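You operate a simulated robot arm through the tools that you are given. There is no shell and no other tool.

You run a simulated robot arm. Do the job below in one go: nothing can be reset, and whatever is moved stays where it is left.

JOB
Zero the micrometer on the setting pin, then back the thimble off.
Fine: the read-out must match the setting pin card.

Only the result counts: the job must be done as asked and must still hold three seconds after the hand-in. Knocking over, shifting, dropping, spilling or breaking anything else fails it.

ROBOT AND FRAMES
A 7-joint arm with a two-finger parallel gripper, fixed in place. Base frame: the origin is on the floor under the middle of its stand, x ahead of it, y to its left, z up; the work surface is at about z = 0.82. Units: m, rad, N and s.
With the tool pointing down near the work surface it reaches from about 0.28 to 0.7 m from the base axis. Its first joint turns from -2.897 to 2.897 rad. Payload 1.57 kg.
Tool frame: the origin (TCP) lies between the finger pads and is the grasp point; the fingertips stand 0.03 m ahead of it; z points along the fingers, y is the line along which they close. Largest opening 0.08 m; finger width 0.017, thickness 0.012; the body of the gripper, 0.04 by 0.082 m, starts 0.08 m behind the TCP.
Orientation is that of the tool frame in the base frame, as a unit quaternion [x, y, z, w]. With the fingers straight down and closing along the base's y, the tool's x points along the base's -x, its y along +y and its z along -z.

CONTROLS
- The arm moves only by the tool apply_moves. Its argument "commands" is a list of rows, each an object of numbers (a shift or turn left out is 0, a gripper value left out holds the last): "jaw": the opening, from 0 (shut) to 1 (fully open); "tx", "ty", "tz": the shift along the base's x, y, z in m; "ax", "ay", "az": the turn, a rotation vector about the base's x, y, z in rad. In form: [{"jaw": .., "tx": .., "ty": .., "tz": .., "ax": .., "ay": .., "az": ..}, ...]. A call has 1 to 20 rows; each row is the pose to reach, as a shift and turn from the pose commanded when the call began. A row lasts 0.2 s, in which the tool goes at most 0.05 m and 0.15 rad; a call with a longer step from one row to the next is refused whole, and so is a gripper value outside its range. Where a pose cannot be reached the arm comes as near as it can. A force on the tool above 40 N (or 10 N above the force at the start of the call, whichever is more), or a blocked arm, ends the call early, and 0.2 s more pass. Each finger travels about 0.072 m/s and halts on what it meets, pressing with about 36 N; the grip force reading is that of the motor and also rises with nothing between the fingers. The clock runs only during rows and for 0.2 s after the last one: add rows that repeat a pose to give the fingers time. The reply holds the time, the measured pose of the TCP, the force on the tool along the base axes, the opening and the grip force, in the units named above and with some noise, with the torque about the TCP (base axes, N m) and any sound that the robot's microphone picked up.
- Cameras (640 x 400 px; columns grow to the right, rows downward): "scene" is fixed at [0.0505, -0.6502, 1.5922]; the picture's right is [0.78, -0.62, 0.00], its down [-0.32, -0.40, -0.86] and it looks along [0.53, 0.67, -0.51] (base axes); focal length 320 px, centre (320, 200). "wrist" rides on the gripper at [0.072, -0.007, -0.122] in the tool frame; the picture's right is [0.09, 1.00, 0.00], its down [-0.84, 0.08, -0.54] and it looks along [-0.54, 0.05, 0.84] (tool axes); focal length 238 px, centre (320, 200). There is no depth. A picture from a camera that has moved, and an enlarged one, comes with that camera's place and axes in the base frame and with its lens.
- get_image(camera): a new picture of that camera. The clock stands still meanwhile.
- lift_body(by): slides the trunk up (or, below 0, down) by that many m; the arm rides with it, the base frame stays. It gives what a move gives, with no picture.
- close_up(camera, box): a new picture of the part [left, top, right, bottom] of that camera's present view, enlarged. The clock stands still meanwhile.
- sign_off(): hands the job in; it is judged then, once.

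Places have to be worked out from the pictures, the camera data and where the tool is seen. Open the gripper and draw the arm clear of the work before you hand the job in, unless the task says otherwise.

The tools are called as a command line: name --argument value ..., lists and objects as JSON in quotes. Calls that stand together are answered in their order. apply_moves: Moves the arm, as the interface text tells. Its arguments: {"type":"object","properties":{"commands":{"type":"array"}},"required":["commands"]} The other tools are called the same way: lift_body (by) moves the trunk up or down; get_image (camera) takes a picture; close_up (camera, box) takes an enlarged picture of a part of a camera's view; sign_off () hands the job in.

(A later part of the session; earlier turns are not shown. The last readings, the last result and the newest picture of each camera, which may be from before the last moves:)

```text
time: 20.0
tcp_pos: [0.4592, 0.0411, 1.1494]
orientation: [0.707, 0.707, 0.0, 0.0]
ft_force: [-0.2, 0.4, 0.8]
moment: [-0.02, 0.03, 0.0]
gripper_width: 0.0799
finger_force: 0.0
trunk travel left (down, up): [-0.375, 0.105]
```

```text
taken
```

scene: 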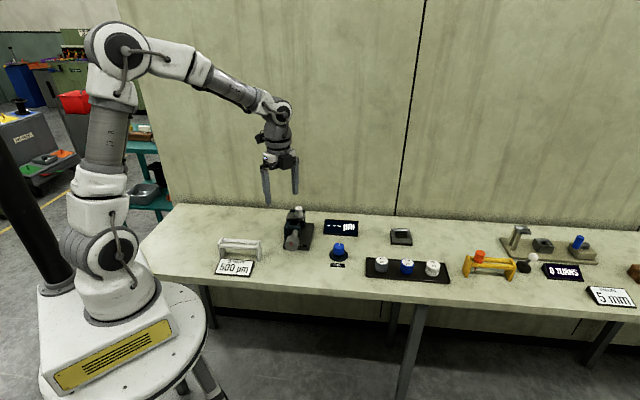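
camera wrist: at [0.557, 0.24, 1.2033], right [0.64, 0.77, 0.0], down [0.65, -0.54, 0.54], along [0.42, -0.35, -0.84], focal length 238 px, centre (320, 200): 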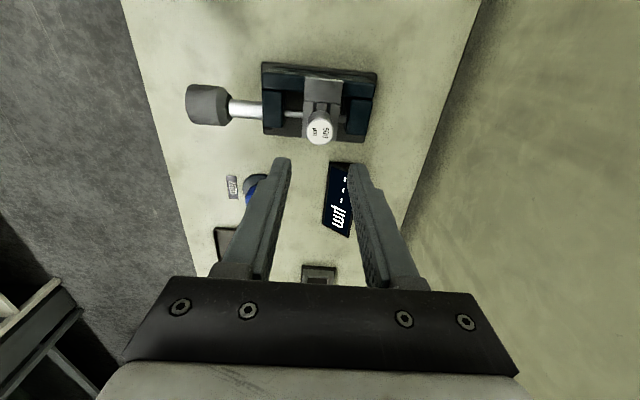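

The tool now has its camera side toward +y. I tilt it about the base x axis in free air, first 45°, checking that the arm follows.

apply_moves --commands '[{"jaw": 1, "ax": 0.1}, {"ax": 0.2}, {"ax": 0.3}, {"ax": 0.4}, {"ax": 0.5}, {"ax": 0.6}, {"ax": 0.7}, {"ax": 0.785}, {"ax": 0.785}]'

get_image --camera "scene"

```text
time: 22.0
tcp_pos: [0.4584, 0.043, 1.1516]
orientation: [0.653, 0.653, 0.271, -0.27]
ft_force: [0.7, 0.4, 0.0]
moment: [-0.02, -0.02, 0.03]
gripper_width: 0.0802
finger_force: 0.2
trunk travel left (down, up): [-0.375, 0.105]
```

```text
taken
```

scene: 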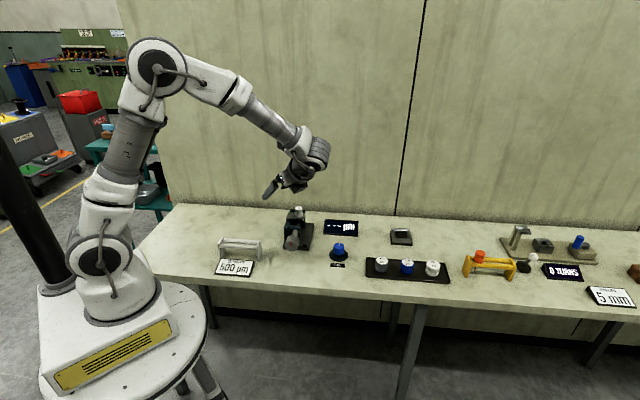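

The pose was reached exactly. I continue the tilt to horizontal.

apply_moves --commands '[{"jaw": 1, "ax": 0.1}, {"ax": 0.2}, {"ax": 0.3}, {"ax": 0.4}, {"ax": 0.5}, {"ax": 0.6}, {"ax": 0.7}, {"ax": 0.785}, {"ax": 0.785}]'

get_image --camera "scene"

```text
time: 24.0
tcp_pos: [0.4595, 0.0418, 1.15]
orientation: [0.499, 0.5, 0.501, -0.5]
ft_force: [0.3, -0.7, -1.0]
moment: [0.01, -0.02, 0.0]
gripper_width: 0.0803
finger_force: 0.1
trunk travel left (down, up): [-0.375, 0.105]
```

```text
taken
```

scene: 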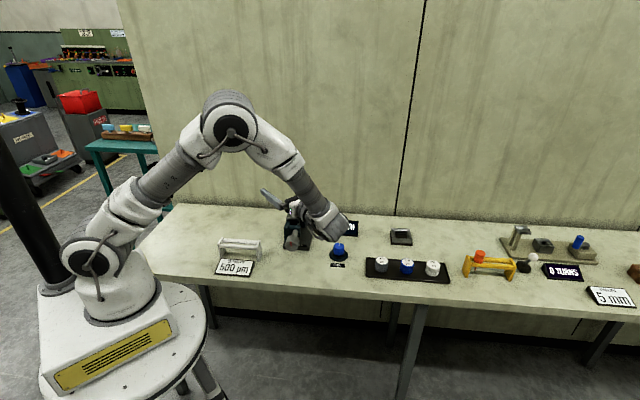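

The tool is horizontal, pointing along +y with the camera on top. Now I yaw -44.7° so it points along the thimble axis, still at safe height.

apply_moves --commands '[{"jaw": 1, "az": -0.1}, {"az": -0.2}, {"az": -0.3}, {"az": -0.4}, {"az": -0.5}, {"az": -0.6}, {"az": -0.7}, {"az": -0.78}, {"az": -0.78}]'

get_image --camera "scene"

get_image --camera "wrist"

```text
time: 26.0
tcp_pos: [0.4596, 0.0419, 1.1491]
orientation: [0.653, 0.273, 0.652, -0.272]
ft_force: [0.1, 0.1, -0.5]
moment: [0.0, -0.01, -0.01]
gripper_width: 0.0799
finger_force: 0.1
trunk travel left (down, up): [-0.375, 0.105]
```

```text
taken
```

scene: 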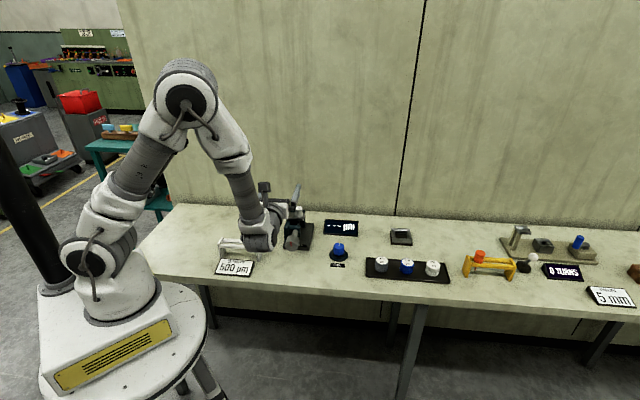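

```text
taken
camera wrist: at [0.3684, -0.0376, 1.2218], right [0.71, -0.7, 0.09], down [-0.33, -0.44, -0.84], along [0.63, 0.56, -0.54], focal length 238 px, centre (320, 200)
```

wrist: 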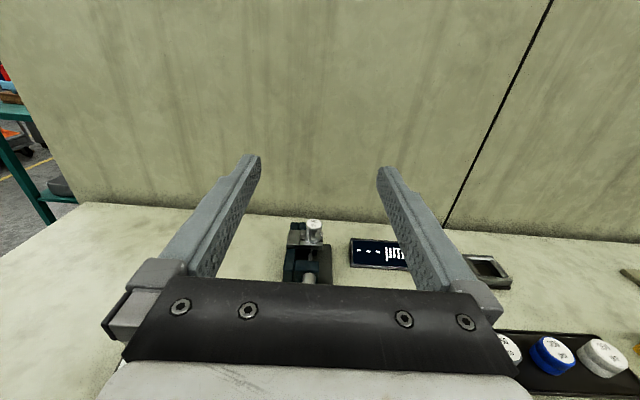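

The coaxial orientation is reachable. I lower toward the thimble axis height while staying behind its face, stopping at about z 1.0 to look.

apply_moves --commands '[{"jaw": 1, "tx": -0.006, "ty": -0.006, "tz": -0.03}, {"tx": -0.01, "ty": -0.012, "tz": -0.06}, {"tx": -0.01, "ty": -0.014, "tz": -0.09}, {"tx": -0.01, "ty": -0.014, "tz": -0.12}, {"tx": -0.01, "ty": -0.014, "tz": -0.15}, {"tx": -0.01, "ty": -0.014, "tz": -0.15}]'

get_image --camera "wrist"

get_image --camera "scene"

```text
time: 27.4
tcp_pos: [0.45, 0.0291, 1.0017]
orientation: [0.652, 0.274, 0.652, -0.272]
ft_force: [0.3, 0.3, -1.3]
moment: [-0.02, 0.0, 0.0]
gripper_width: 0.0796
finger_force: 0.0
trunk travel left (down, up): [-0.375, 0.105]
```

```text
taken
camera wrist: at [0.3597, -0.0507, 1.0723], right [0.71, -0.7, 0.09], down [-0.33, -0.44, -0.84], along [0.63, 0.56, -0.54], focal length 238 px, centre (320, 200)
```

wrist: 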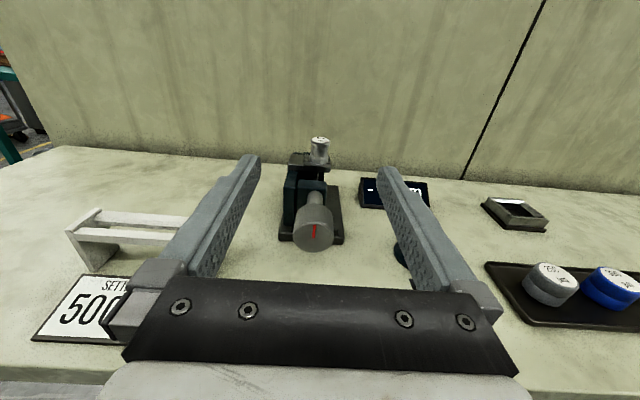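

```text
taken
```

scene: 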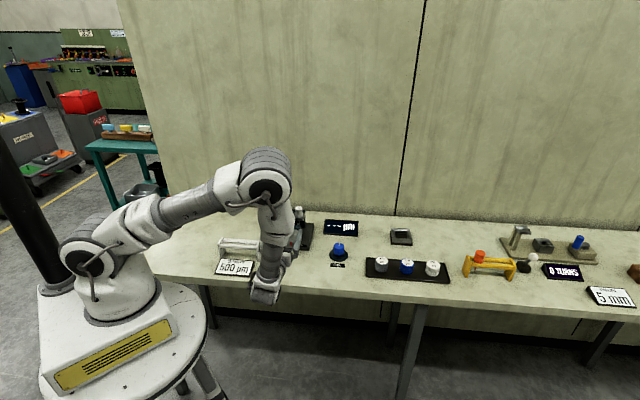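

The tool is aligned in azimuth and clear of everything. Before descending, I test in the air how far I can roll about the tool axis, starting with the opening direction.

apply_moves --commands '[{"jaw": 1, "ax": -0.098, "ay": -0.0995}, {"ax": -0.197, "ay": -0.199}, {"ax": -0.295, "ay": -0.299}, {"ax": -0.394, "ay": -0.398}, {"ax": -0.492, "ay": -0.498}, {"ax": -0.59, "ay": -0.597}, {"ax": -0.689, "ay": -0.697}, {"ax": -0.787, "ay": -0.796}, {"ax": -0.886, "ay": -0.896}, {"ax": -0.984, "ay": -0.995}, {"ax": -1.083, "ay": -1.095}, {"ax": -1.083, "ay": -1.095}]'

get_image --camera "scene"

get_image --camera "wrist"

```text
time: 30.0
tcp_pos: [0.4502, 0.0274, 0.9996]
orientation: [0.278, 0.65, 0.658, 0.26]
ft_force: [-0.1, -1.5, 0.1]
moment: [-0.01, 0.01, -0.02]
gripper_width: 0.08
finger_force: 0.1
trunk travel left (down, up): [-0.375, 0.105]
```

```text
taken
```

scene: 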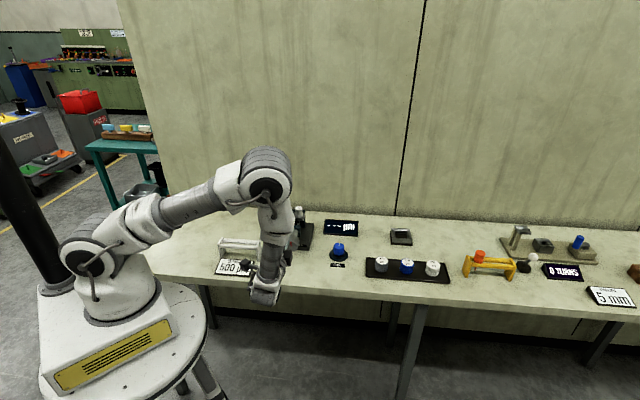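

```text
taken
camera wrist: at [0.3121, -0.0061, 0.9947], right [-0.05, 0.05, 1.0], down [0.21, -0.98, 0.05], along [0.98, 0.22, 0.04], focal length 238 px, centre (320, 200)
```

wrist: 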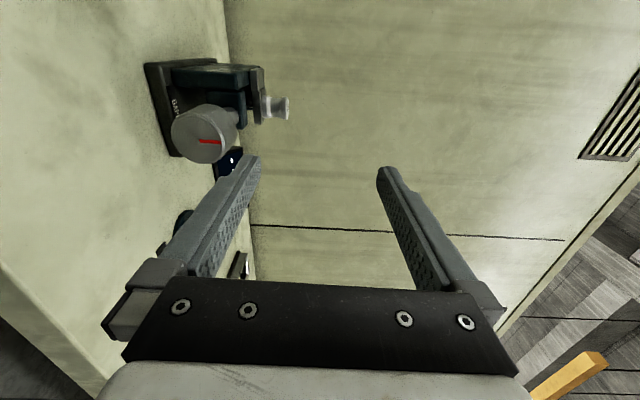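

A -88° roll was reached exactly. I test another -1.4 rad to find the limit on this side.

apply_moves --commands '[{"jaw": 1, "ax": -0.098, "ay": -0.0995}, {"ax": -0.197, "ay": -0.199}, {"ax": -0.295, "ay": -0.299}, {"ax": -0.394, "ay": -0.398}, {"ax": -0.492, "ay": -0.498}, {"ax": -0.59, "ay": -0.597}, {"ax": -0.689, "ay": -0.697}, {"ax": -0.787, "ay": -0.796}, {"ax": -0.886, "ay": -0.896}, {"ax": -0.984, "ay": -0.995}, {"ax": -0.984, "ay": -0.995}]'

get_image --camera "scene"

```text
time: 32.4
tcp_pos: [0.4503, 0.0296, 1.0001]
orientation: [-0.206, 0.676, 0.335, 0.623]
ft_force: [-1.1, 0.2, -0.2]
moment: [0.0, 0.02, -0.02]
gripper_width: 0.0801
finger_force: 0.0
trunk travel left (down, up): [-0.375, 0.105]
```

```text
taken
```

scene: 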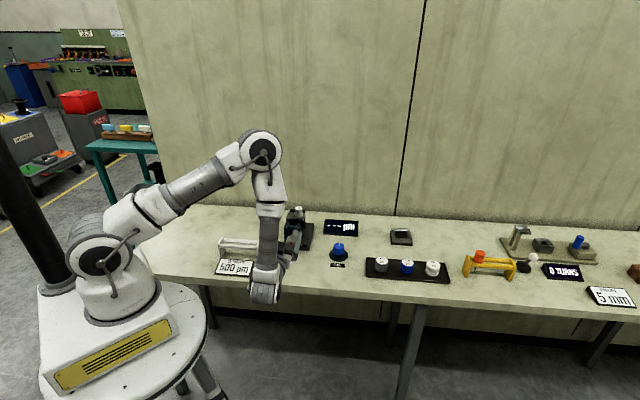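

A -169° roll also works, so I have nearly a full turn of range. I roll back to about -89° and lower to z 0.95 for a side view to measure the axis height precisely.

apply_moves --commands '[{"jaw": 1, "ax": 0.098, "ay": 0.0995}, {"ax": 0.197, "ay": 0.199}, {"ax": 0.295, "ay": 0.299}, {"ax": 0.394, "ay": 0.398}, {"ax": 0.492, "ay": 0.498}, {"ax": 0.59, "ay": 0.597}, {"ax": 0.689, "ay": 0.697}, {"ax": 0.787, "ay": 0.796}, {"ax": 0.886, "ay": 0.896}, {"ax": 0.984, "ay": 0.995, "tz": -0.02}, {"ax": 0.984, "ay": 0.995, "tz": -0.05}, {"ax": 0.984, "ay": 0.995, "tz": -0.05}]'

get_image --camera "wrist"

close_up --camera "wrist" --box '[160, 50, 320, 210]'

```text
time: 35.0
tcp_pos: [0.4485, 0.0296, 0.9485]
orientation: [0.279, 0.649, 0.658, 0.259]
ft_force: [-0.7, -0.6, 0.1]
moment: [-0.02, -0.02, -0.01]
gripper_width: 0.08
finger_force: 0.1
trunk travel left (down, up): [-0.375, 0.105]
```

```text
taken
camera wrist: at [0.3121, -0.005, 0.9432], right [-0.04, 0.04, 1.0], down [0.21, -0.98, 0.05], along [0.98, 0.22, 0.03], focal length 238 px, centre (320, 200)
```

wrist: 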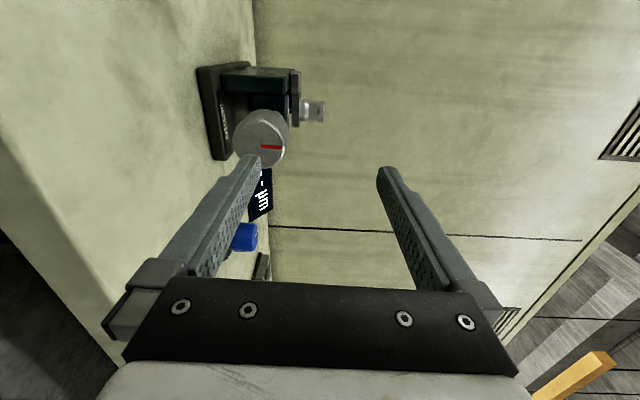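

```text
2.50 times, centred on (240, 130) of wrist
camera zoom: at [0.3121, -0.005, 0.9432], right [-0.04, 0.04, 1.0], down [0.21, -0.98, 0.05], along [0.98, 0.22, 0.03], focal length 596 px, centre (520, 375)
```

zoom: 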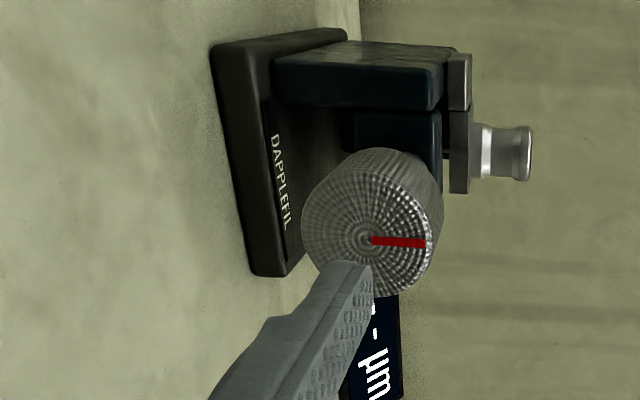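

Side view puts the face centre near (0.505, 0.083, 0.897) and the thimble diameter near 48 mm. I lower to that height and check that the face is centred on the tool axis.

apply_moves --commands '[{"jaw": 1, "tz": -0.025}, {"tz": -0.05}, {"tz": -0.05}]'

get_image --camera "wrist"

close_up --camera "wrist" --box '[240, 70, 400, 230]'

get_image --camera "scene"

```text
time: 35.8
tcp_pos: [0.4495, 0.028, 0.8987]
orientation: [0.279, 0.65, 0.658, 0.259]
ft_force: [-0.7, -0.3, -0.2]
moment: [0.0, 0.0, 0.01]
gripper_width: 0.0801
finger_force: 0.1
trunk travel left (down, up): [-0.375, 0.105]
```

```text
taken
camera wrist: at [0.3127, -0.0063, 0.8941], right [-0.04, 0.04, 1.0], down [0.21, -0.98, 0.05], along [0.98, 0.22, 0.03], focal length 238 px, centre (320, 200)
```

wrist: 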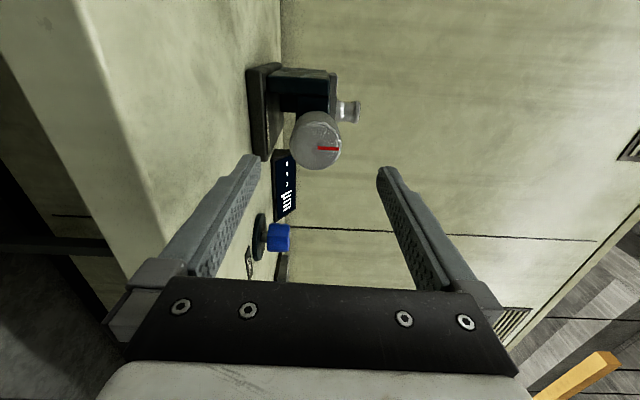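

```text
2.50 times, centred on (320, 150) of wrist
camera zoom: at [0.3127, -0.0063, 0.8941], right [-0.04, 0.04, 1.0], down [0.21, -0.98, 0.05], along [0.98, 0.22, 0.03], focal length 596 px, centre (320, 325)
```

zoom: 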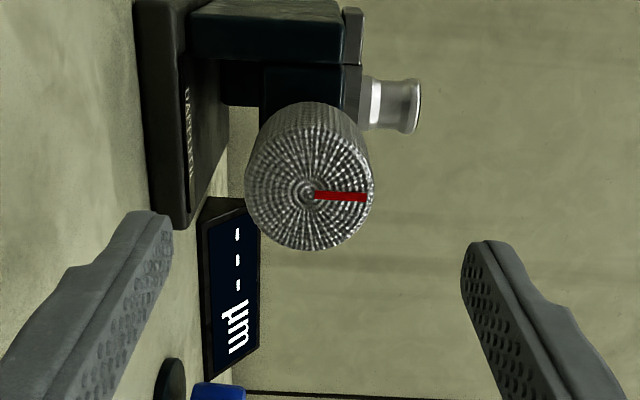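

```text
taken
```

scene: 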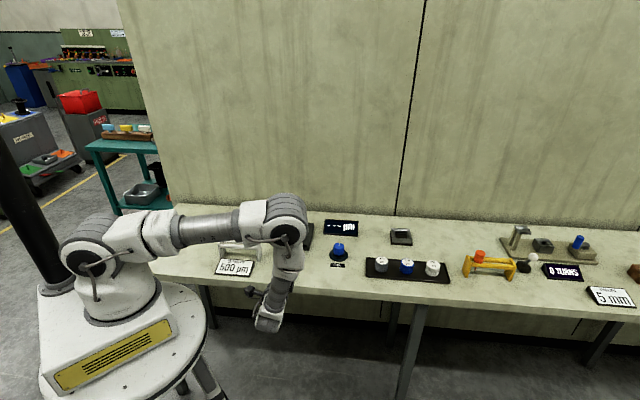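

The tool axis is laterally on the thimble axis within about 0.5 mm, but the thimble centre is about 3.5 mm lower. I correct height and advance 85 mm along the axis so the open fingers straddle the thimble.

apply_moves --commands '[{"jaw": 1, "tz": -0.0035}, {"tx": 0.0141, "ty": 0.0142, "tz": -0.0035}, {"tx": 0.0281, "ty": 0.0284, "tz": -0.0035}, {"tx": 0.0422, "ty": 0.0426, "tz": -0.0035}, {"tx": 0.0527, "ty": 0.0532, "tz": -0.0035}, {"tx": 0.0598, "ty": 0.0603, "tz": -0.0035}, {"tx": 0.0598, "ty": 0.0603, "tz": -0.0035}]'

get_image --camera "wrist"

get_image --camera "scene"

```text
time: 37.4
tcp_pos: [0.5109, 0.0896, 0.8963]
orientation: [0.278, 0.65, 0.658, 0.259]
ft_force: [0.1, 0.3, 0.0]
moment: [0.01, 0.02, -0.01]
gripper_width: 0.08
finger_force: 0.1
trunk travel left (down, up): [-0.375, 0.105]
```

```text
taken
camera wrist: at [0.3728, 0.0543, 0.8927], right [-0.04, 0.04, 1.0], down [0.21, -0.98, 0.05], along [0.98, 0.22, 0.03], focal length 238 px, centre (320, 200)
```

wrist: 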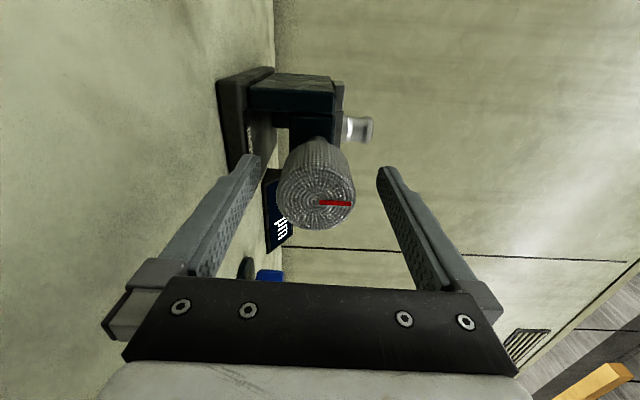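

```text
taken
```

scene: 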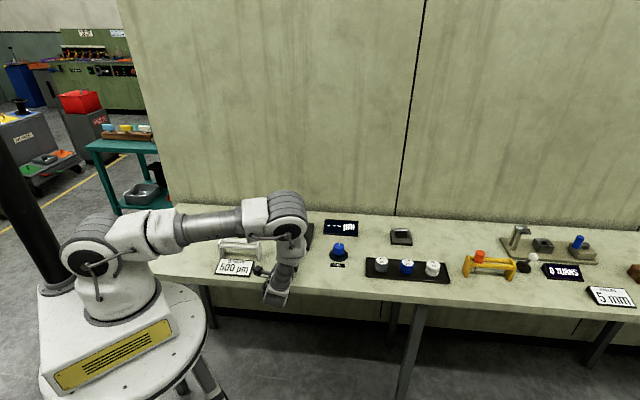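

The fingers straddle the thimble with its face about 12 mm behind the TCP, centred to about 1 mm. I close on it.

apply_moves --commands '[{"jaw": 1, "tz": -0.0008}, {"jaw": 0.7, "tz": -0.0008}, {"jaw": 0.5, "tz": -0.0008}, {"jaw": 0.4, "tz": -0.0008}, {"jaw": 0.4, "tz": -0.0008}]'

get_image --camera "wrist"

```text
time: 38.6
tcp_pos: [0.5107, 0.0888, 0.8945]
orientation: [0.279, 0.65, 0.657, 0.259]
ft_force: [-0.1, 1.2, -11.2]
moment: [0.65, -0.61, -0.2]
gripper_width: 0.0458
finger_force: 45.5
trunk travel left (down, up): [-0.375, 0.105]
```

```text
taken
camera wrist: at [0.372, 0.0546, 0.8908], right [-0.04, 0.04, 1.0], down [0.21, -0.98, 0.05], along [0.98, 0.22, 0.03], focal length 238 px, centre (320, 200)
```

wrist: 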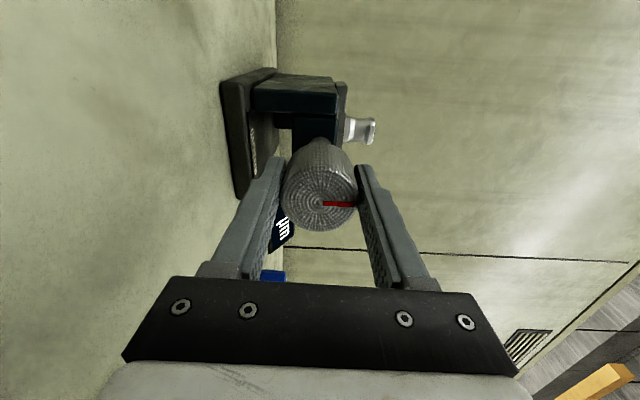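

Gripped at 45.8 mm, with -11 N in z, so the tool sits slightly high relative to the axis. I lower it 0.7 mm to relieve that.

apply_moves --commands '[{"jaw": 0.4, "tz": -0.0007}, {"jaw": 0.4, "tz": -0.0007}]'

```text
time: 39.2
tcp_pos: [0.5098, 0.0893, 0.8961]
orientation: [0.279, 0.65, 0.658, 0.258]
ft_force: [-2.1, -2.5, -4.7]
moment: [-0.13, 0.22, 0.15]
gripper_width: 0.046
finger_force: 45.0
trunk travel left (down, up): [-0.375, 0.105]
```

The force dropped to about -5 N. I lower a further 0.4 mm and try a small closing turn of +0.3 rad.

apply_moves --commands '[{"jaw": 0.4, "tz": -0.0004}, {"ax": 0.07, "ay": 0.071, "tz": -0.0004}, {"ax": 0.14, "ay": 0.142, "tz": -0.0004}, {"ax": 0.21, "ay": 0.213, "tz": -0.0004}, {"ax": 0.21, "ay": 0.213, "tz": -0.0004}]'

get_image --camera "wrist"

close_up --camera "scene" --box '[260, 190, 370, 260]'

```text
time: 40.4
tcp_pos: [0.5082, 0.0878, 0.8965]
orientation: [0.373, 0.6, 0.69, 0.158]
ft_force: [-2.8, -2.2, 8.3]
moment: [-0.7, 0.61, -0.08]
gripper_width: 0.0457
finger_force: 44.5
trunk travel left (down, up): [-0.375, 0.105]
```

```text
taken
camera wrist: at [0.3734, 0.0532, 0.9124], right [0.17, -0.17, 0.97], down [0.2, -0.96, -0.2], along [0.97, 0.23, -0.13], focal length 238 px, centre (320, 200)
```

wrist: 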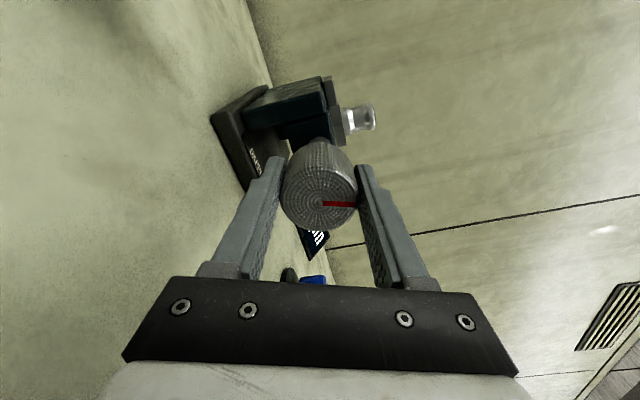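

```text
5.71 times, centred on (315, 225) of scene
camera zoom: at [0.0505, -0.6502, 1.5922], right [0.78, -0.62, 0.0], down [-0.32, -0.4, -0.86], along [0.53, 0.67, -0.51], focal length 1830 px, centre (349, 57)
```

zoom: 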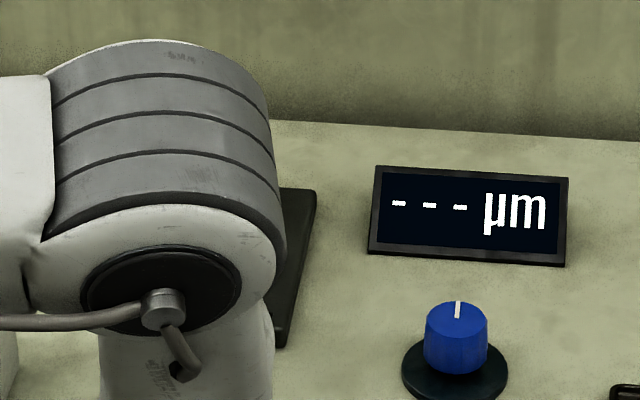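

The thimble turns with the gripper at very low torque; z force flipped to +8 N, so I undo 0.4 mm. I continue closing another ~1.2 rad and watch forces and read-out.

apply_moves --commands '[{"jaw": 0.4, "tz": 0.0004}, {"ax": 0.098, "ay": 0.0995, "tz": 0.0004}, {"ax": 0.197, "ay": 0.199, "tz": 0.0004}, {"ax": 0.295, "ay": 0.299, "tz": 0.0004}, {"ax": 0.394, "ay": 0.398, "tz": 0.0004}, {"ax": 0.492, "ay": 0.498, "tz": 0.0004}, {"ax": 0.59, "ay": 0.597, "tz": 0.0004}, {"ax": 0.689, "ay": 0.697, "tz": 0.0004}, {"ax": 0.787, "ay": 0.796, "tz": 0.0004}, {"ax": 0.787, "ay": 0.796, "tz": 0.0004}]'

get_image --camera "wrist"

get_image --camera "scene"

```text
time: 42.6
tcp_pos: [0.5116, 0.088, 0.897]
orientation: [0.633, 0.309, 0.671, -0.231]
ft_force: [22.1, -3.8, 28.0]
moment: [-0.55, 0.49, -0.6]
gripper_width: 0.0459
finger_force: 45.2
trunk travel left (down, up): [-0.375, 0.105]
```

```text
taken
camera wrist: at [0.4132, 0.0131, 0.9669], right [0.69, -0.69, 0.21], down [-0.25, -0.51, -0.83], along [0.68, 0.52, -0.52], focal length 238 px, centre (320, 200)
```

wrist: 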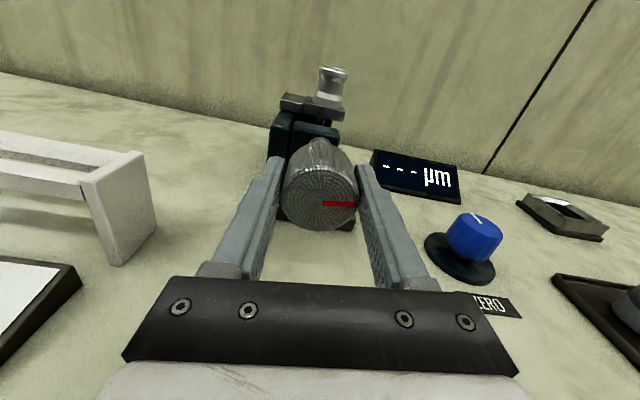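

```text
taken
```

scene: 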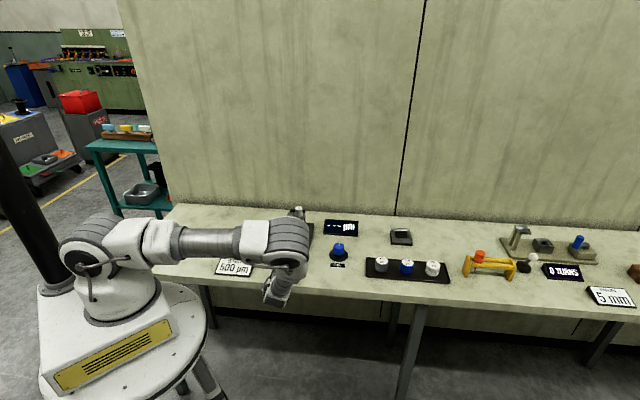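

The thimble turned 1.4 rad with the tool, and side forces built up: about 28 N up, 18 N lateral and 13 N forward on the tool. This indicates a small misalignment and that the thimble advances. I nudge the tool to relieve these.

apply_moves --commands '[{"jaw": 0.4, "tx": 0.0011, "ty": 0.0, "tz": 0.001}, {"jaw": 0.4, "tx": 0.0011, "ty": 0.0, "tz": 0.001}]'

```text
time: 43.2
tcp_pos: [0.5106, 0.0867, 0.8975]
orientation: [0.633, 0.31, 0.67, -0.233]
ft_force: [17.0, -8.8, 19.1]
moment: [0.95, -1.02, -0.85]
gripper_width: 0.0457
finger_force: 45.0
trunk travel left (down, up): [-0.375, 0.105]
```

The lateral force remains about 18 N. I release the thimble to clear the stress and re-measure the alignment from this camera-up pose.

apply_moves --commands '[{"jaw": 0.8}, {"jaw": 1.0}, {"jaw": 1.0}]'

get_image --camera "wrist"

close_up --camera "wrist" --box '[240, 90, 400, 250]'

```text
time: 44.0
tcp_pos: [0.5089, 0.0888, 0.8948]
orientation: [0.635, 0.313, 0.667, -0.232]
ft_force: [0.5, 0.1, 0.2]
moment: [-0.01, 0.01, -0.02]
gripper_width: 0.0799
finger_force: 0.0
trunk travel left (down, up): [-0.375, 0.105]
```

```text
taken
camera wrist: at [0.4129, 0.0145, 0.9661], right [0.7, -0.69, 0.21], down [-0.25, -0.51, -0.82], along [0.67, 0.52, -0.53], focal length 238 px, centre (320, 200)
```

wrist: 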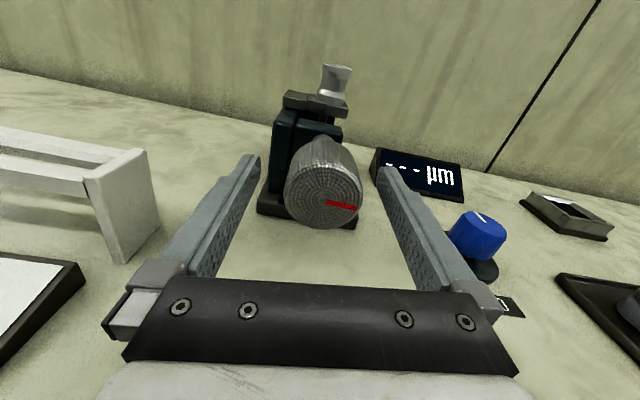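

```text
2.50 times, centred on (320, 170) of wrist
camera zoom: at [0.4129, 0.0145, 0.9661], right [0.7, -0.69, 0.21], down [-0.25, -0.51, -0.82], along [0.67, 0.52, -0.53], focal length 596 px, centre (320, 275)
```

zoom: 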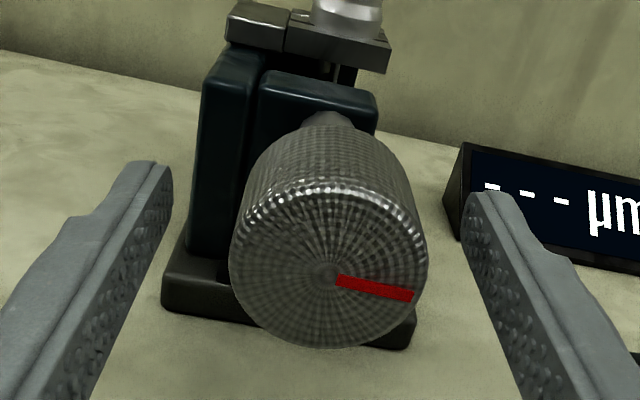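

On release the forces vanish. The view shows the thimble about 1.5 mm to the tool's +y side, which explains the side loads. I shift laterally 1.5 mm, restore the 1 mm height and re-grip.

apply_moves --commands '[{"jaw": 1.0, "tx": 0.0011, "ty": -0.0011, "tz": -0.001}, {"jaw": 0.7, "tx": 0.0011, "ty": -0.0011, "tz": -0.001}, {"jaw": 0.5, "tx": 0.0011, "ty": -0.0011, "tz": -0.001}, {"jaw": 0.4, "tx": 0.0011, "ty": -0.0011, "tz": -0.001}, {"jaw": 0.4, "tx": 0.0011, "ty": -0.0011, "tz": -0.001}]'

```text
time: 45.2
tcp_pos: [0.5116, 0.0888, 0.8952]
orientation: [0.635, 0.312, 0.668, -0.232]
ft_force: [-0.7, -0.2, -0.1]
moment: [0.12, -0.16, -1.17]
gripper_width: 0.0451
finger_force: 45.8
trunk travel left (down, up): [-0.375, 0.105]
```

Forces are now near zero; the -1.2 N m about z suggests about half a degree of yaw misalignment. I trim the yaw by -0.007 rad.

apply_moves --commands '[{"jaw": 0.4, "az": -0.007}, {"jaw": 0.4, "az": -0.007}]'

```text
time: 45.8
tcp_pos: [0.5109, 0.0877, 0.8952]
orientation: [0.636, 0.309, 0.669, -0.228]
ft_force: [0.3, -3.4, -2.4]
moment: [0.28, -0.26, 0.94]
gripper_width: 0.045
finger_force: 45.0
trunk travel left (down, up): [-0.375, 0.105]
```

The moment flipped sign, so the right trim is about -0.004; I take back half. Then I turn another +0.9 rad with a slight advance and watch forces.

apply_moves --commands '[{"jaw": 0.4, "az": 0.003}, {"ax": 0.099, "ay": 0.099, "az": 0.003}, {"ax": 0.198, "ay": 0.198, "az": 0.003}, {"ax": 0.297, "ay": 0.297, "az": 0.003}, {"ax": 0.396, "ay": 0.396, "az": 0.003}, {"ax": 0.495, "ay": 0.495, "az": 0.003}, {"ax": 0.594, "ay": 0.594, "az": 0.003}, {"ax": 0.636, "ay": 0.636, "az": 0.003}, {"ax": 0.636, "ay": 0.636, "az": 0.003}]'

get_image --camera "wrist"

get_image --camera "scene"

```text
time: 47.8
tcp_pos: [0.512, 0.0891, 0.8952]
orientation: [0.707, 0.004, 0.5, -0.499]
ft_force: [-2.7, -1.8, -10.6]
moment: [0.52, -0.52, -0.68]
gripper_width: 0.0449
finger_force: 44.9
trunk travel left (down, up): [-0.375, 0.105]
```

```text
taken
camera wrist: at [0.4577, -0.0293, 0.9507], right [0.55, -0.55, -0.63], down [-0.76, -0.01, -0.65], along [0.35, 0.84, -0.42], focal length 238 px, centre (320, 200)
```

wrist: 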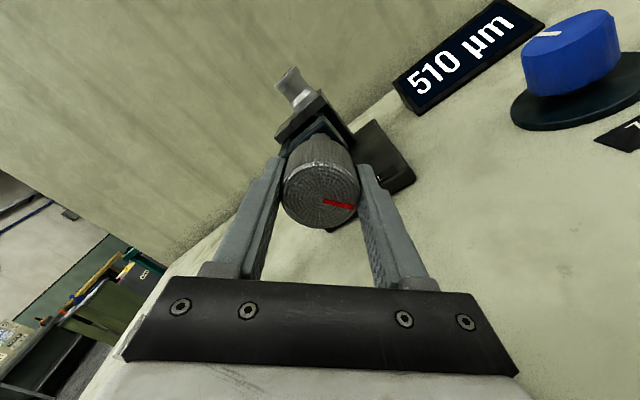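

```text
taken
```

scene: 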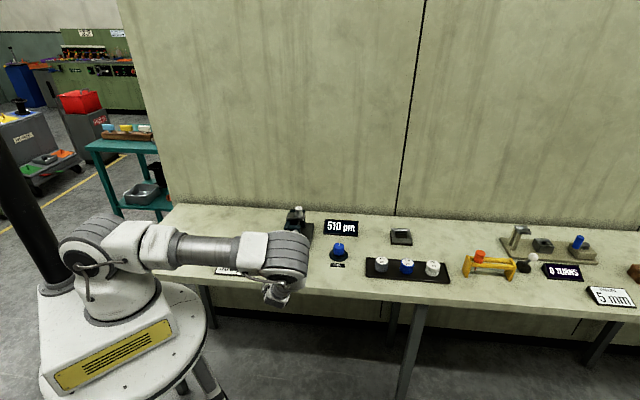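

The read-out now shows 510 µm, so the spindle has reached the pin. I look closer at the read-out and at the spindle/pin contact before going on.

close_up --camera "scene" --box '[280, 200, 370, 265]'

close_up --camera "wrist" --box '[260, 50, 420, 230]'

```text
6.15 times, centred on (325, 232) of scene
camera zoom: at [0.0505, -0.6502, 1.5922], right [0.78, -0.62, 0.0], down [-0.32, -0.4, -0.86], along [0.53, 0.67, -0.51], focal length 1970 px, centre (289, 0)
```

zoom: 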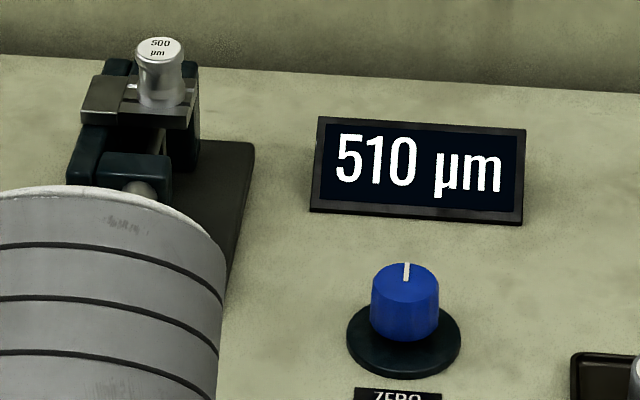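

```text
2.22 times, centred on (340, 140) of wrist
camera zoom: at [0.4577, -0.0293, 0.9507], right [0.55, -0.55, -0.63], down [-0.76, -0.01, -0.65], along [0.35, 0.84, -0.42], focal length 530 px, centre (276, 333)
```

zoom: 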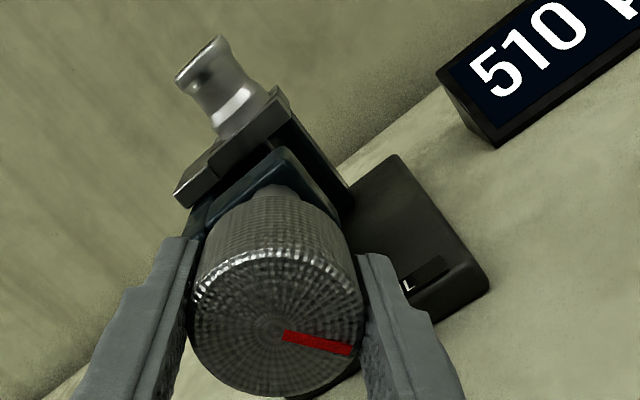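

There is no turning resistance yet (moment along the axis is about 0). I turn a further small +0.1 rad to see whether the reading changes or torque builds.

apply_moves --commands '[{"jaw": 0.4, "ax": 0.035, "ay": 0.035}, {"ax": 0.071, "ay": 0.071}, {"ax": 0.071, "ay": 0.071}]'

close_up --camera "scene" --box '[280, 200, 370, 265]'

close_up --camera "wrist" --box '[260, 50, 420, 230]'

```text
time: 48.6
tcp_pos: [0.5114, 0.0876, 0.8949]
orientation: [0.706, -0.032, 0.475, -0.524]
ft_force: [-1.1, 0.3, -4.5]
moment: [-0.95, 0.96, -0.23]
gripper_width: 0.0455
finger_force: 45.0
trunk travel left (down, up): [-0.375, 0.105]
```

```text
6.15 times, centred on (325, 232) of scene
camera zoom: at [0.0505, -0.6502, 1.5922], right [0.78, -0.62, 0.0], down [-0.32, -0.4, -0.86], along [0.53, 0.67, -0.51], focal length 1970 px, centre (289, 0)
```

zoom: 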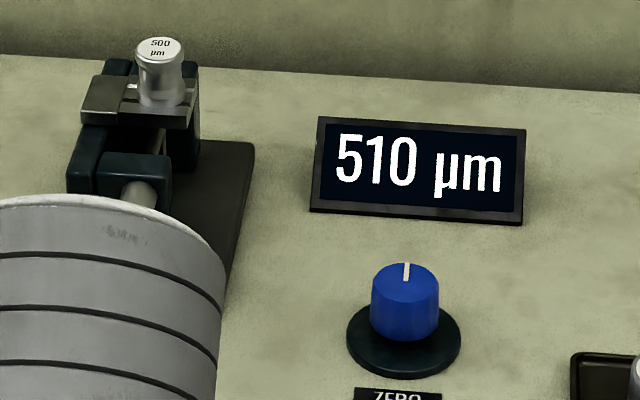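

```text
2.22 times, centred on (340, 140) of wrist
camera zoom: at [0.4615, -0.033, 0.9459], right [0.5, -0.5, -0.71], down [-0.8, 0.03, -0.59], along [0.32, 0.87, -0.38], focal length 530 px, centre (276, 333)
```

zoom: 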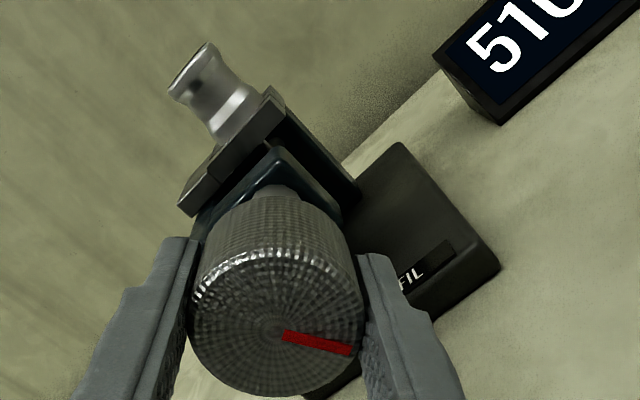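

The reading holds at 510 µm with no rise in torque, so the spindle is seated on the pin and the read-out is 10 µm high. I release the thimble and back the tool straight out along the axis.

apply_moves --commands '[{"jaw": 0.7}, {"jaw": 1.0}, {"jaw": 1.0}, {"jaw": 1.0, "tx": -0.014, "ty": -0.014}, {"tx": -0.035, "ty": -0.035}, {"tx": -0.055, "ty": -0.055}, {"tx": -0.068, "ty": -0.068}, {"tx": -0.068, "ty": -0.068}]'

get_image --camera "scene"

get_image --camera "wrist"

```text
time: 50.4
tcp_pos: [0.4423, 0.0189, 0.8959]
orientation: [0.706, -0.032, 0.476, -0.523]
ft_force: [0.4, 0.7, -0.6]
moment: [0.0, 0.02, 0.01]
gripper_width: 0.08
finger_force: 0.0
trunk travel left (down, up): [-0.375, 0.105]
```

```text
taken
```

scene: 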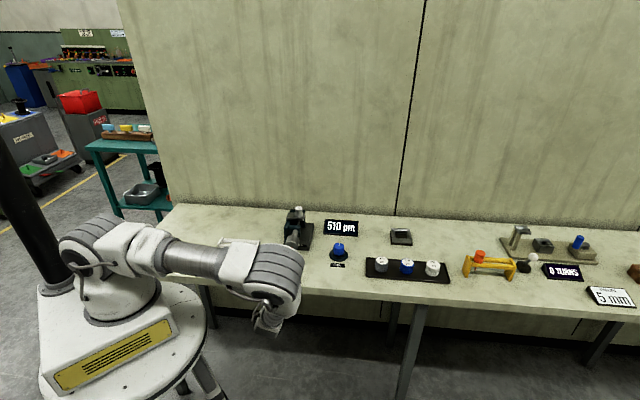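

```text
taken
camera wrist: at [0.3929, -0.1019, 0.947], right [0.5, -0.5, -0.71], down [-0.8, 0.03, -0.59], along [0.32, 0.87, -0.38], focal length 238 px, centre (320, 200)
```

wrist: 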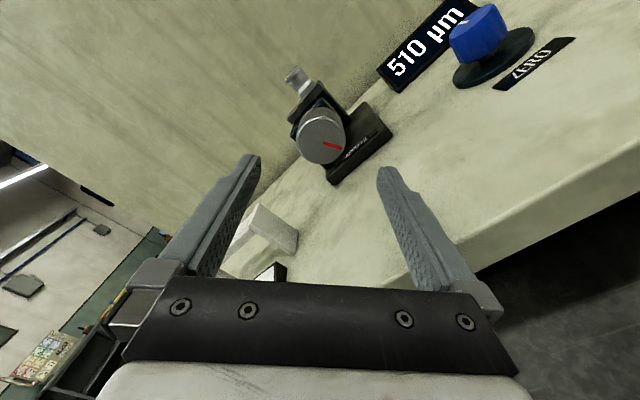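

The read-out still says 510 µm with the thimble released. I check the pin and spindle contact close up from the scene camera now that the elbow is out of the way.

close_up --camera "scene" --box '[280, 200, 320, 255]'

close_up --camera "scene" --box '[320, 210, 365, 275]'

```text
7.27 times, centred on (300, 228) of scene
camera zoom: at [0.0505, -0.6502, 1.5922], right [0.78, -0.62, 0.0], down [-0.32, -0.4, -0.86], along [0.53, 0.67, -0.51], focal length 2329 px, centre (466, 0)
```

zoom: 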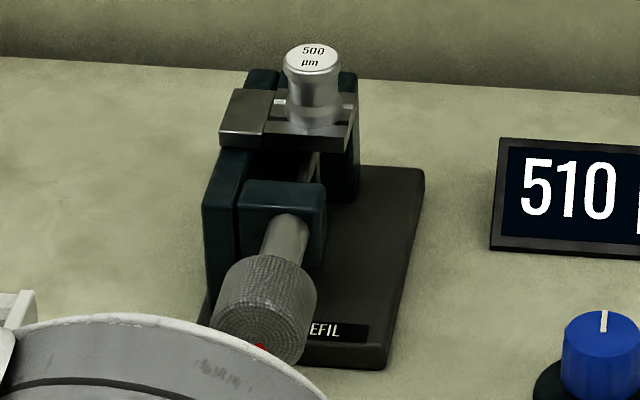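

```text
6.15 times, centred on (342, 242) of scene
camera zoom: at [0.0505, -0.6502, 1.5922], right [0.78, -0.62, 0.0], down [-0.32, -0.4, -0.86], along [0.53, 0.67, -0.51], focal length 1970 px, centre (182, -62)
```

zoom: 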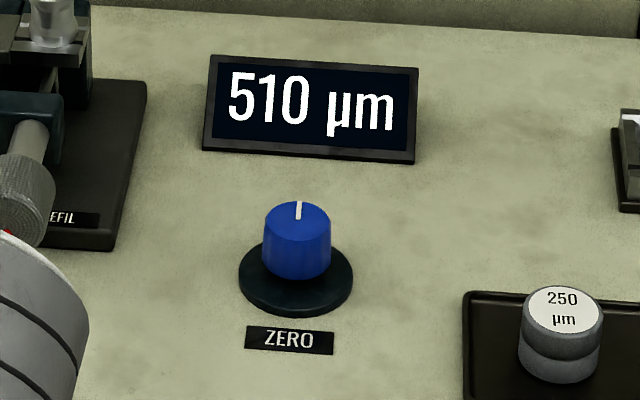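

Contact still looks good. Now I raise the tool and unroll it to camera-up at a safe height, on the way to a downward orientation for the ZERO knob.

apply_moves --commands '[{"jaw": 1, "tz": 0.03}, {"tz": 0.06, "ax": -0.09, "ay": -0.09}, {"tz": 0.09, "ax": -0.18, "ay": -0.18}, {"tz": 0.12, "ax": -0.27, "ay": -0.27}, {"tz": 0.15, "ax": -0.36, "ay": -0.36}, {"tz": 0.18, "ax": -0.45, "ay": -0.45}, {"tz": 0.21, "ax": -0.54, "ay": -0.54}, {"tz": 0.24, "ax": -0.62, "ay": -0.62}, {"tz": 0.26, "ax": -0.62, "ay": -0.62}, {"tz": 0.26, "ax": -0.62, "ay": -0.62}]'

```text
time: 52.6
tcp_pos: [0.4434, 0.0196, 1.154]
orientation: [0.653, 0.271, 0.653, -0.271]
ft_force: [-0.3, 0.0, -0.9]
moment: [0.01, 0.0, 0.0]
gripper_width: 0.0799
finger_force: 0.0
trunk travel left (down, up): [-0.375, 0.105]
```

Camera-up at z 1.15 is reached. Next I yaw to point along +y, then tilt the tool down, mirroring the earlier path.

apply_moves --commands '[{"jaw": 1, "az": 0.13}, {"az": 0.26}, {"az": 0.39}, {"az": 0.52}, {"az": 0.65}, {"az": 0.785}, {"az": 0.785}]'

apply_moves --commands '[{"jaw": 1, "ax": -0.13}, {"ax": -0.26}, {"ax": -0.39}, {"ax": -0.52}, {"ax": -0.65}, {"ax": -0.78}, {"ax": -0.91}, {"ax": -1.04}, {"ax": -1.17}, {"ax": -1.3}, {"ax": -1.43}, {"ax": -1.571}, {"ax": -1.571}]'

get_image --camera "scene"

```text
time: 54.2
tcp_pos: [0.4432, 0.0197, 1.1543]
orientation: [0.501, 0.501, 0.498, -0.5]
ft_force: [0.5, 0.3, -0.4]
moment: [0.0, 0.01, 0.02]
gripper_width: 0.08
finger_force: 0.1
trunk travel left (down, up): [-0.375, 0.105]
```

```text
time: 57.0
tcp_pos: [0.4451, 0.0196, 1.1547]
orientation: [0.707, 0.707, -0.001, 0.001]
ft_force: [0.6, 0.4, 0.2]
moment: [0.0, 0.0, 0.01]
gripper_width: 0.0802
finger_force: 0.0
trunk travel left (down, up): [-0.375, 0.105]
```

```text
taken
```

scene: 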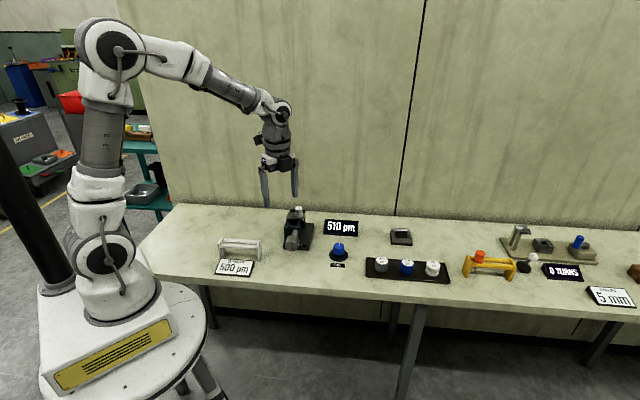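

The tool is pointing down again and the read-out still shows 510. I now move over the ZERO knob near (0.66, 0.011) at z 1.03, yawing +45° so the fingers close perpendicular to the bench edge.

apply_moves --commands '[{"jaw": 1, "tx": 0.03, "ty": -0.001, "az": 0.1}, {"tx": 0.065, "ty": -0.003, "tz": -0.01, "az": 0.23}, {"tx": 0.1, "ty": -0.005, "tz": -0.03, "az": 0.36}, {"tx": 0.135, "ty": -0.006, "tz": -0.05, "az": 0.49}, {"tx": 0.17, "ty": -0.007, "tz": -0.08, "az": 0.62}, {"tx": 0.2, "ty": -0.008, "tz": -0.11, "az": 0.75}, {"tx": 0.215, "ty": -0.009, "tz": -0.125, "az": 0.785}, {"tx": 0.215, "ty": -0.009, "tz": -0.125, "az": 0.785}]'

get_image --camera "wrist"

get_image --camera "scene"

```text
time: 58.8
tcp_pos: [0.6586, 0.0114, 1.0297]
orientation: [0.382, 0.924, -0.001, 0.001]
ft_force: [0.6, -0.1, -0.2]
moment: [-0.01, -0.01, -0.03]
gripper_width: 0.0802
finger_force: 0.0
trunk travel left (down, up): [-0.375, 0.105]
```

```text
taken
camera wrist: at [0.6022, 0.0605, 1.1514], right [0.64, 0.77, 0.0], down [0.65, -0.54, 0.54], along [0.42, -0.35, -0.84], focal length 238 px, centre (320, 200)
```

wrist: 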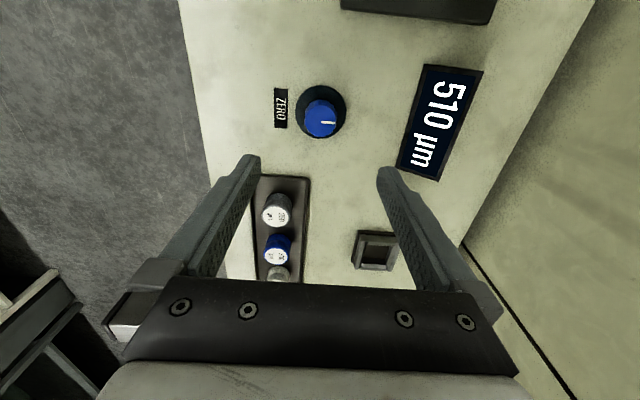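

```text
taken
```

scene: 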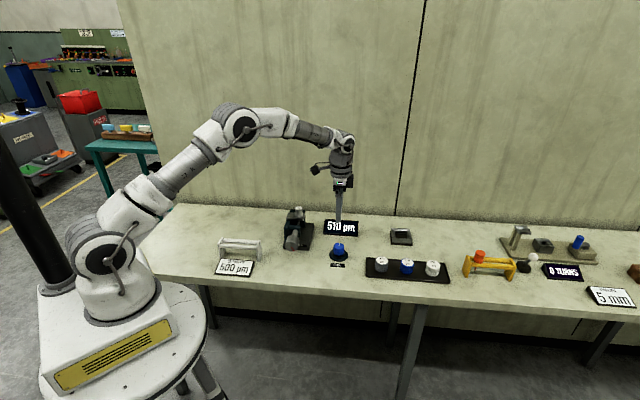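

The ZERO knob is right under the tool and the read-out (510 µm) is visible from the wrist. I enlarge the knob to centre on it.

close_up --camera "wrist" --box '[270, 70, 370, 160]'

close_up --camera "scene" --box '[320, 230, 360, 275]'

```text
4.44 times, centred on (320, 115) of wrist
camera zoom: at [0.6022, 0.0605, 1.1514], right [0.64, 0.77, 0.0], down [0.65, -0.54, 0.54], along [0.42, -0.35, -0.84], focal length 1059 px, centre (320, 578)
```

zoom: 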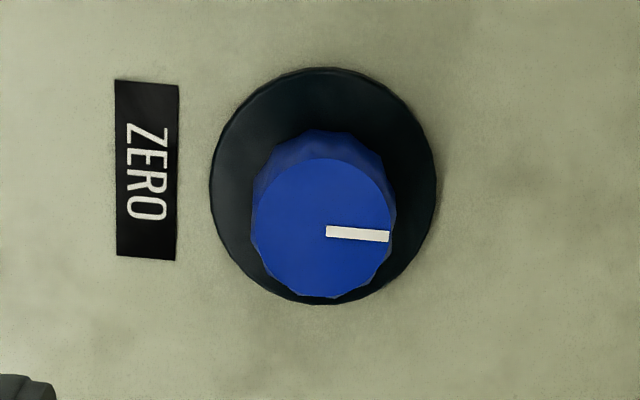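

```text
8.89 times, centred on (340, 252) of scene
camera zoom: at [0.0505, -0.6502, 1.5922], right [0.78, -0.62, 0.0], down [-0.32, -0.4, -0.86], along [0.53, 0.67, -0.51], focal length 2846 px, centre (142, -267)
```

zoom: 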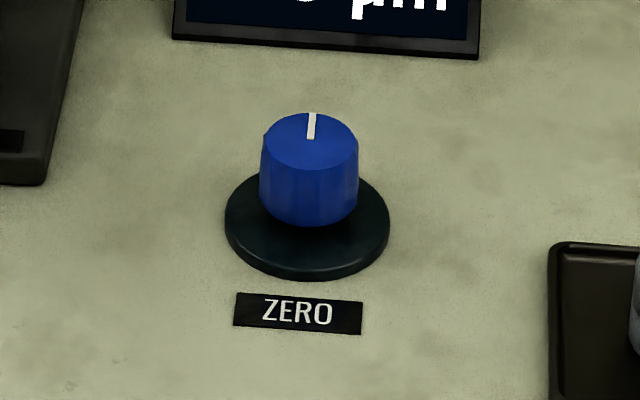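

The knob is about 38 mm wide, centred near (0.658, 0.0145), with its top near z 0.865 on a flat disc. I centre over it and descend until the tips are about 10 mm above the disc.

apply_moves --commands '[{"jaw": 1, "tx": -0.0005, "ty": 0.002, "tz": -0.03}, {"tx": -0.0005, "ty": 0.002, "tz": -0.06}, {"tx": -0.0005, "ty": 0.002, "tz": -0.09}, {"tx": -0.0005, "ty": 0.002, "tz": -0.12}, {"tx": -0.0005, "ty": 0.002, "tz": -0.135}, {"tx": -0.0005, "ty": 0.002, "tz": -0.135}]'

get_image --camera "wrist"

close_up --camera "scene" --box '[310, 210, 370, 275]'

```text
time: 60.2
tcp_pos: [0.6579, 0.0129, 0.8955]
orientation: [0.383, 0.924, -0.001, 0.0]
ft_force: [-0.3, 0.6, 0.4]
moment: [0.0, -0.02, 0.0]
gripper_width: 0.0799
finger_force: 0.1
trunk travel left (down, up): [-0.375, 0.105]
```

```text
taken
camera wrist: at [0.6025, 0.0617, 1.0175], right [0.64, 0.77, 0.0], down [0.65, -0.54, 0.54], along [0.42, -0.35, -0.84], focal length 238 px, centre (320, 200)
```

wrist: 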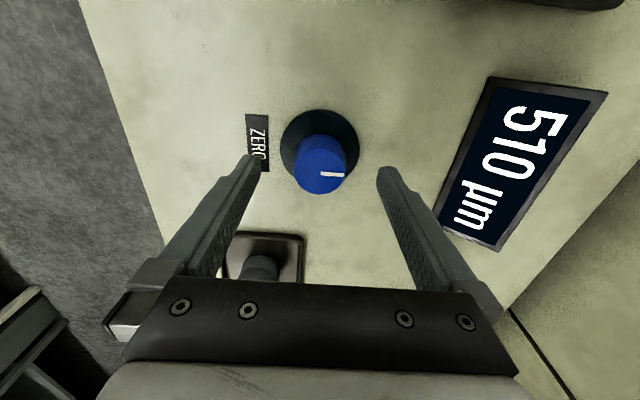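

```text
6.15 times, centred on (340, 242) of scene
camera zoom: at [0.0505, -0.6502, 1.5922], right [0.78, -0.62, 0.0], down [-0.32, -0.4, -0.86], along [0.53, 0.67, -0.51], focal length 1970 px, centre (197, -62)
```

zoom: 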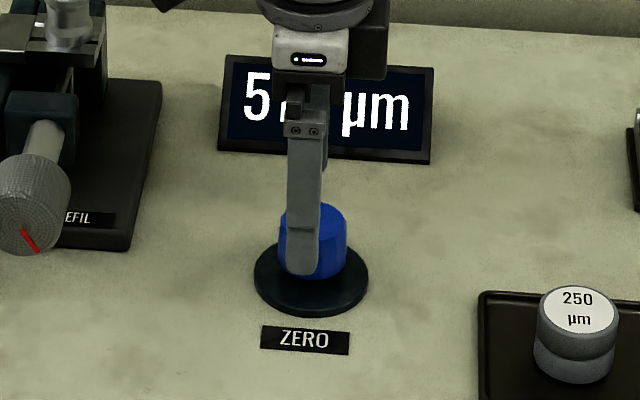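

The knob sits between the fingers. I enlarge it once more to check centring across the finger width before the last descent.

close_up --camera "wrist" --box '[260, 90, 380, 210]'

```text
3.33 times, centred on (320, 150) of wrist
camera zoom: at [0.6025, 0.0617, 1.0175], right [0.64, 0.77, 0.0], down [0.65, -0.54, 0.54], along [0.42, -0.35, -0.84], focal length 794 px, centre (320, 367)
```

zoom: 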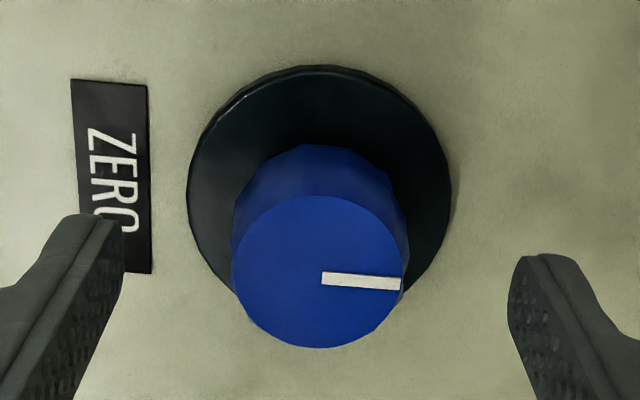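

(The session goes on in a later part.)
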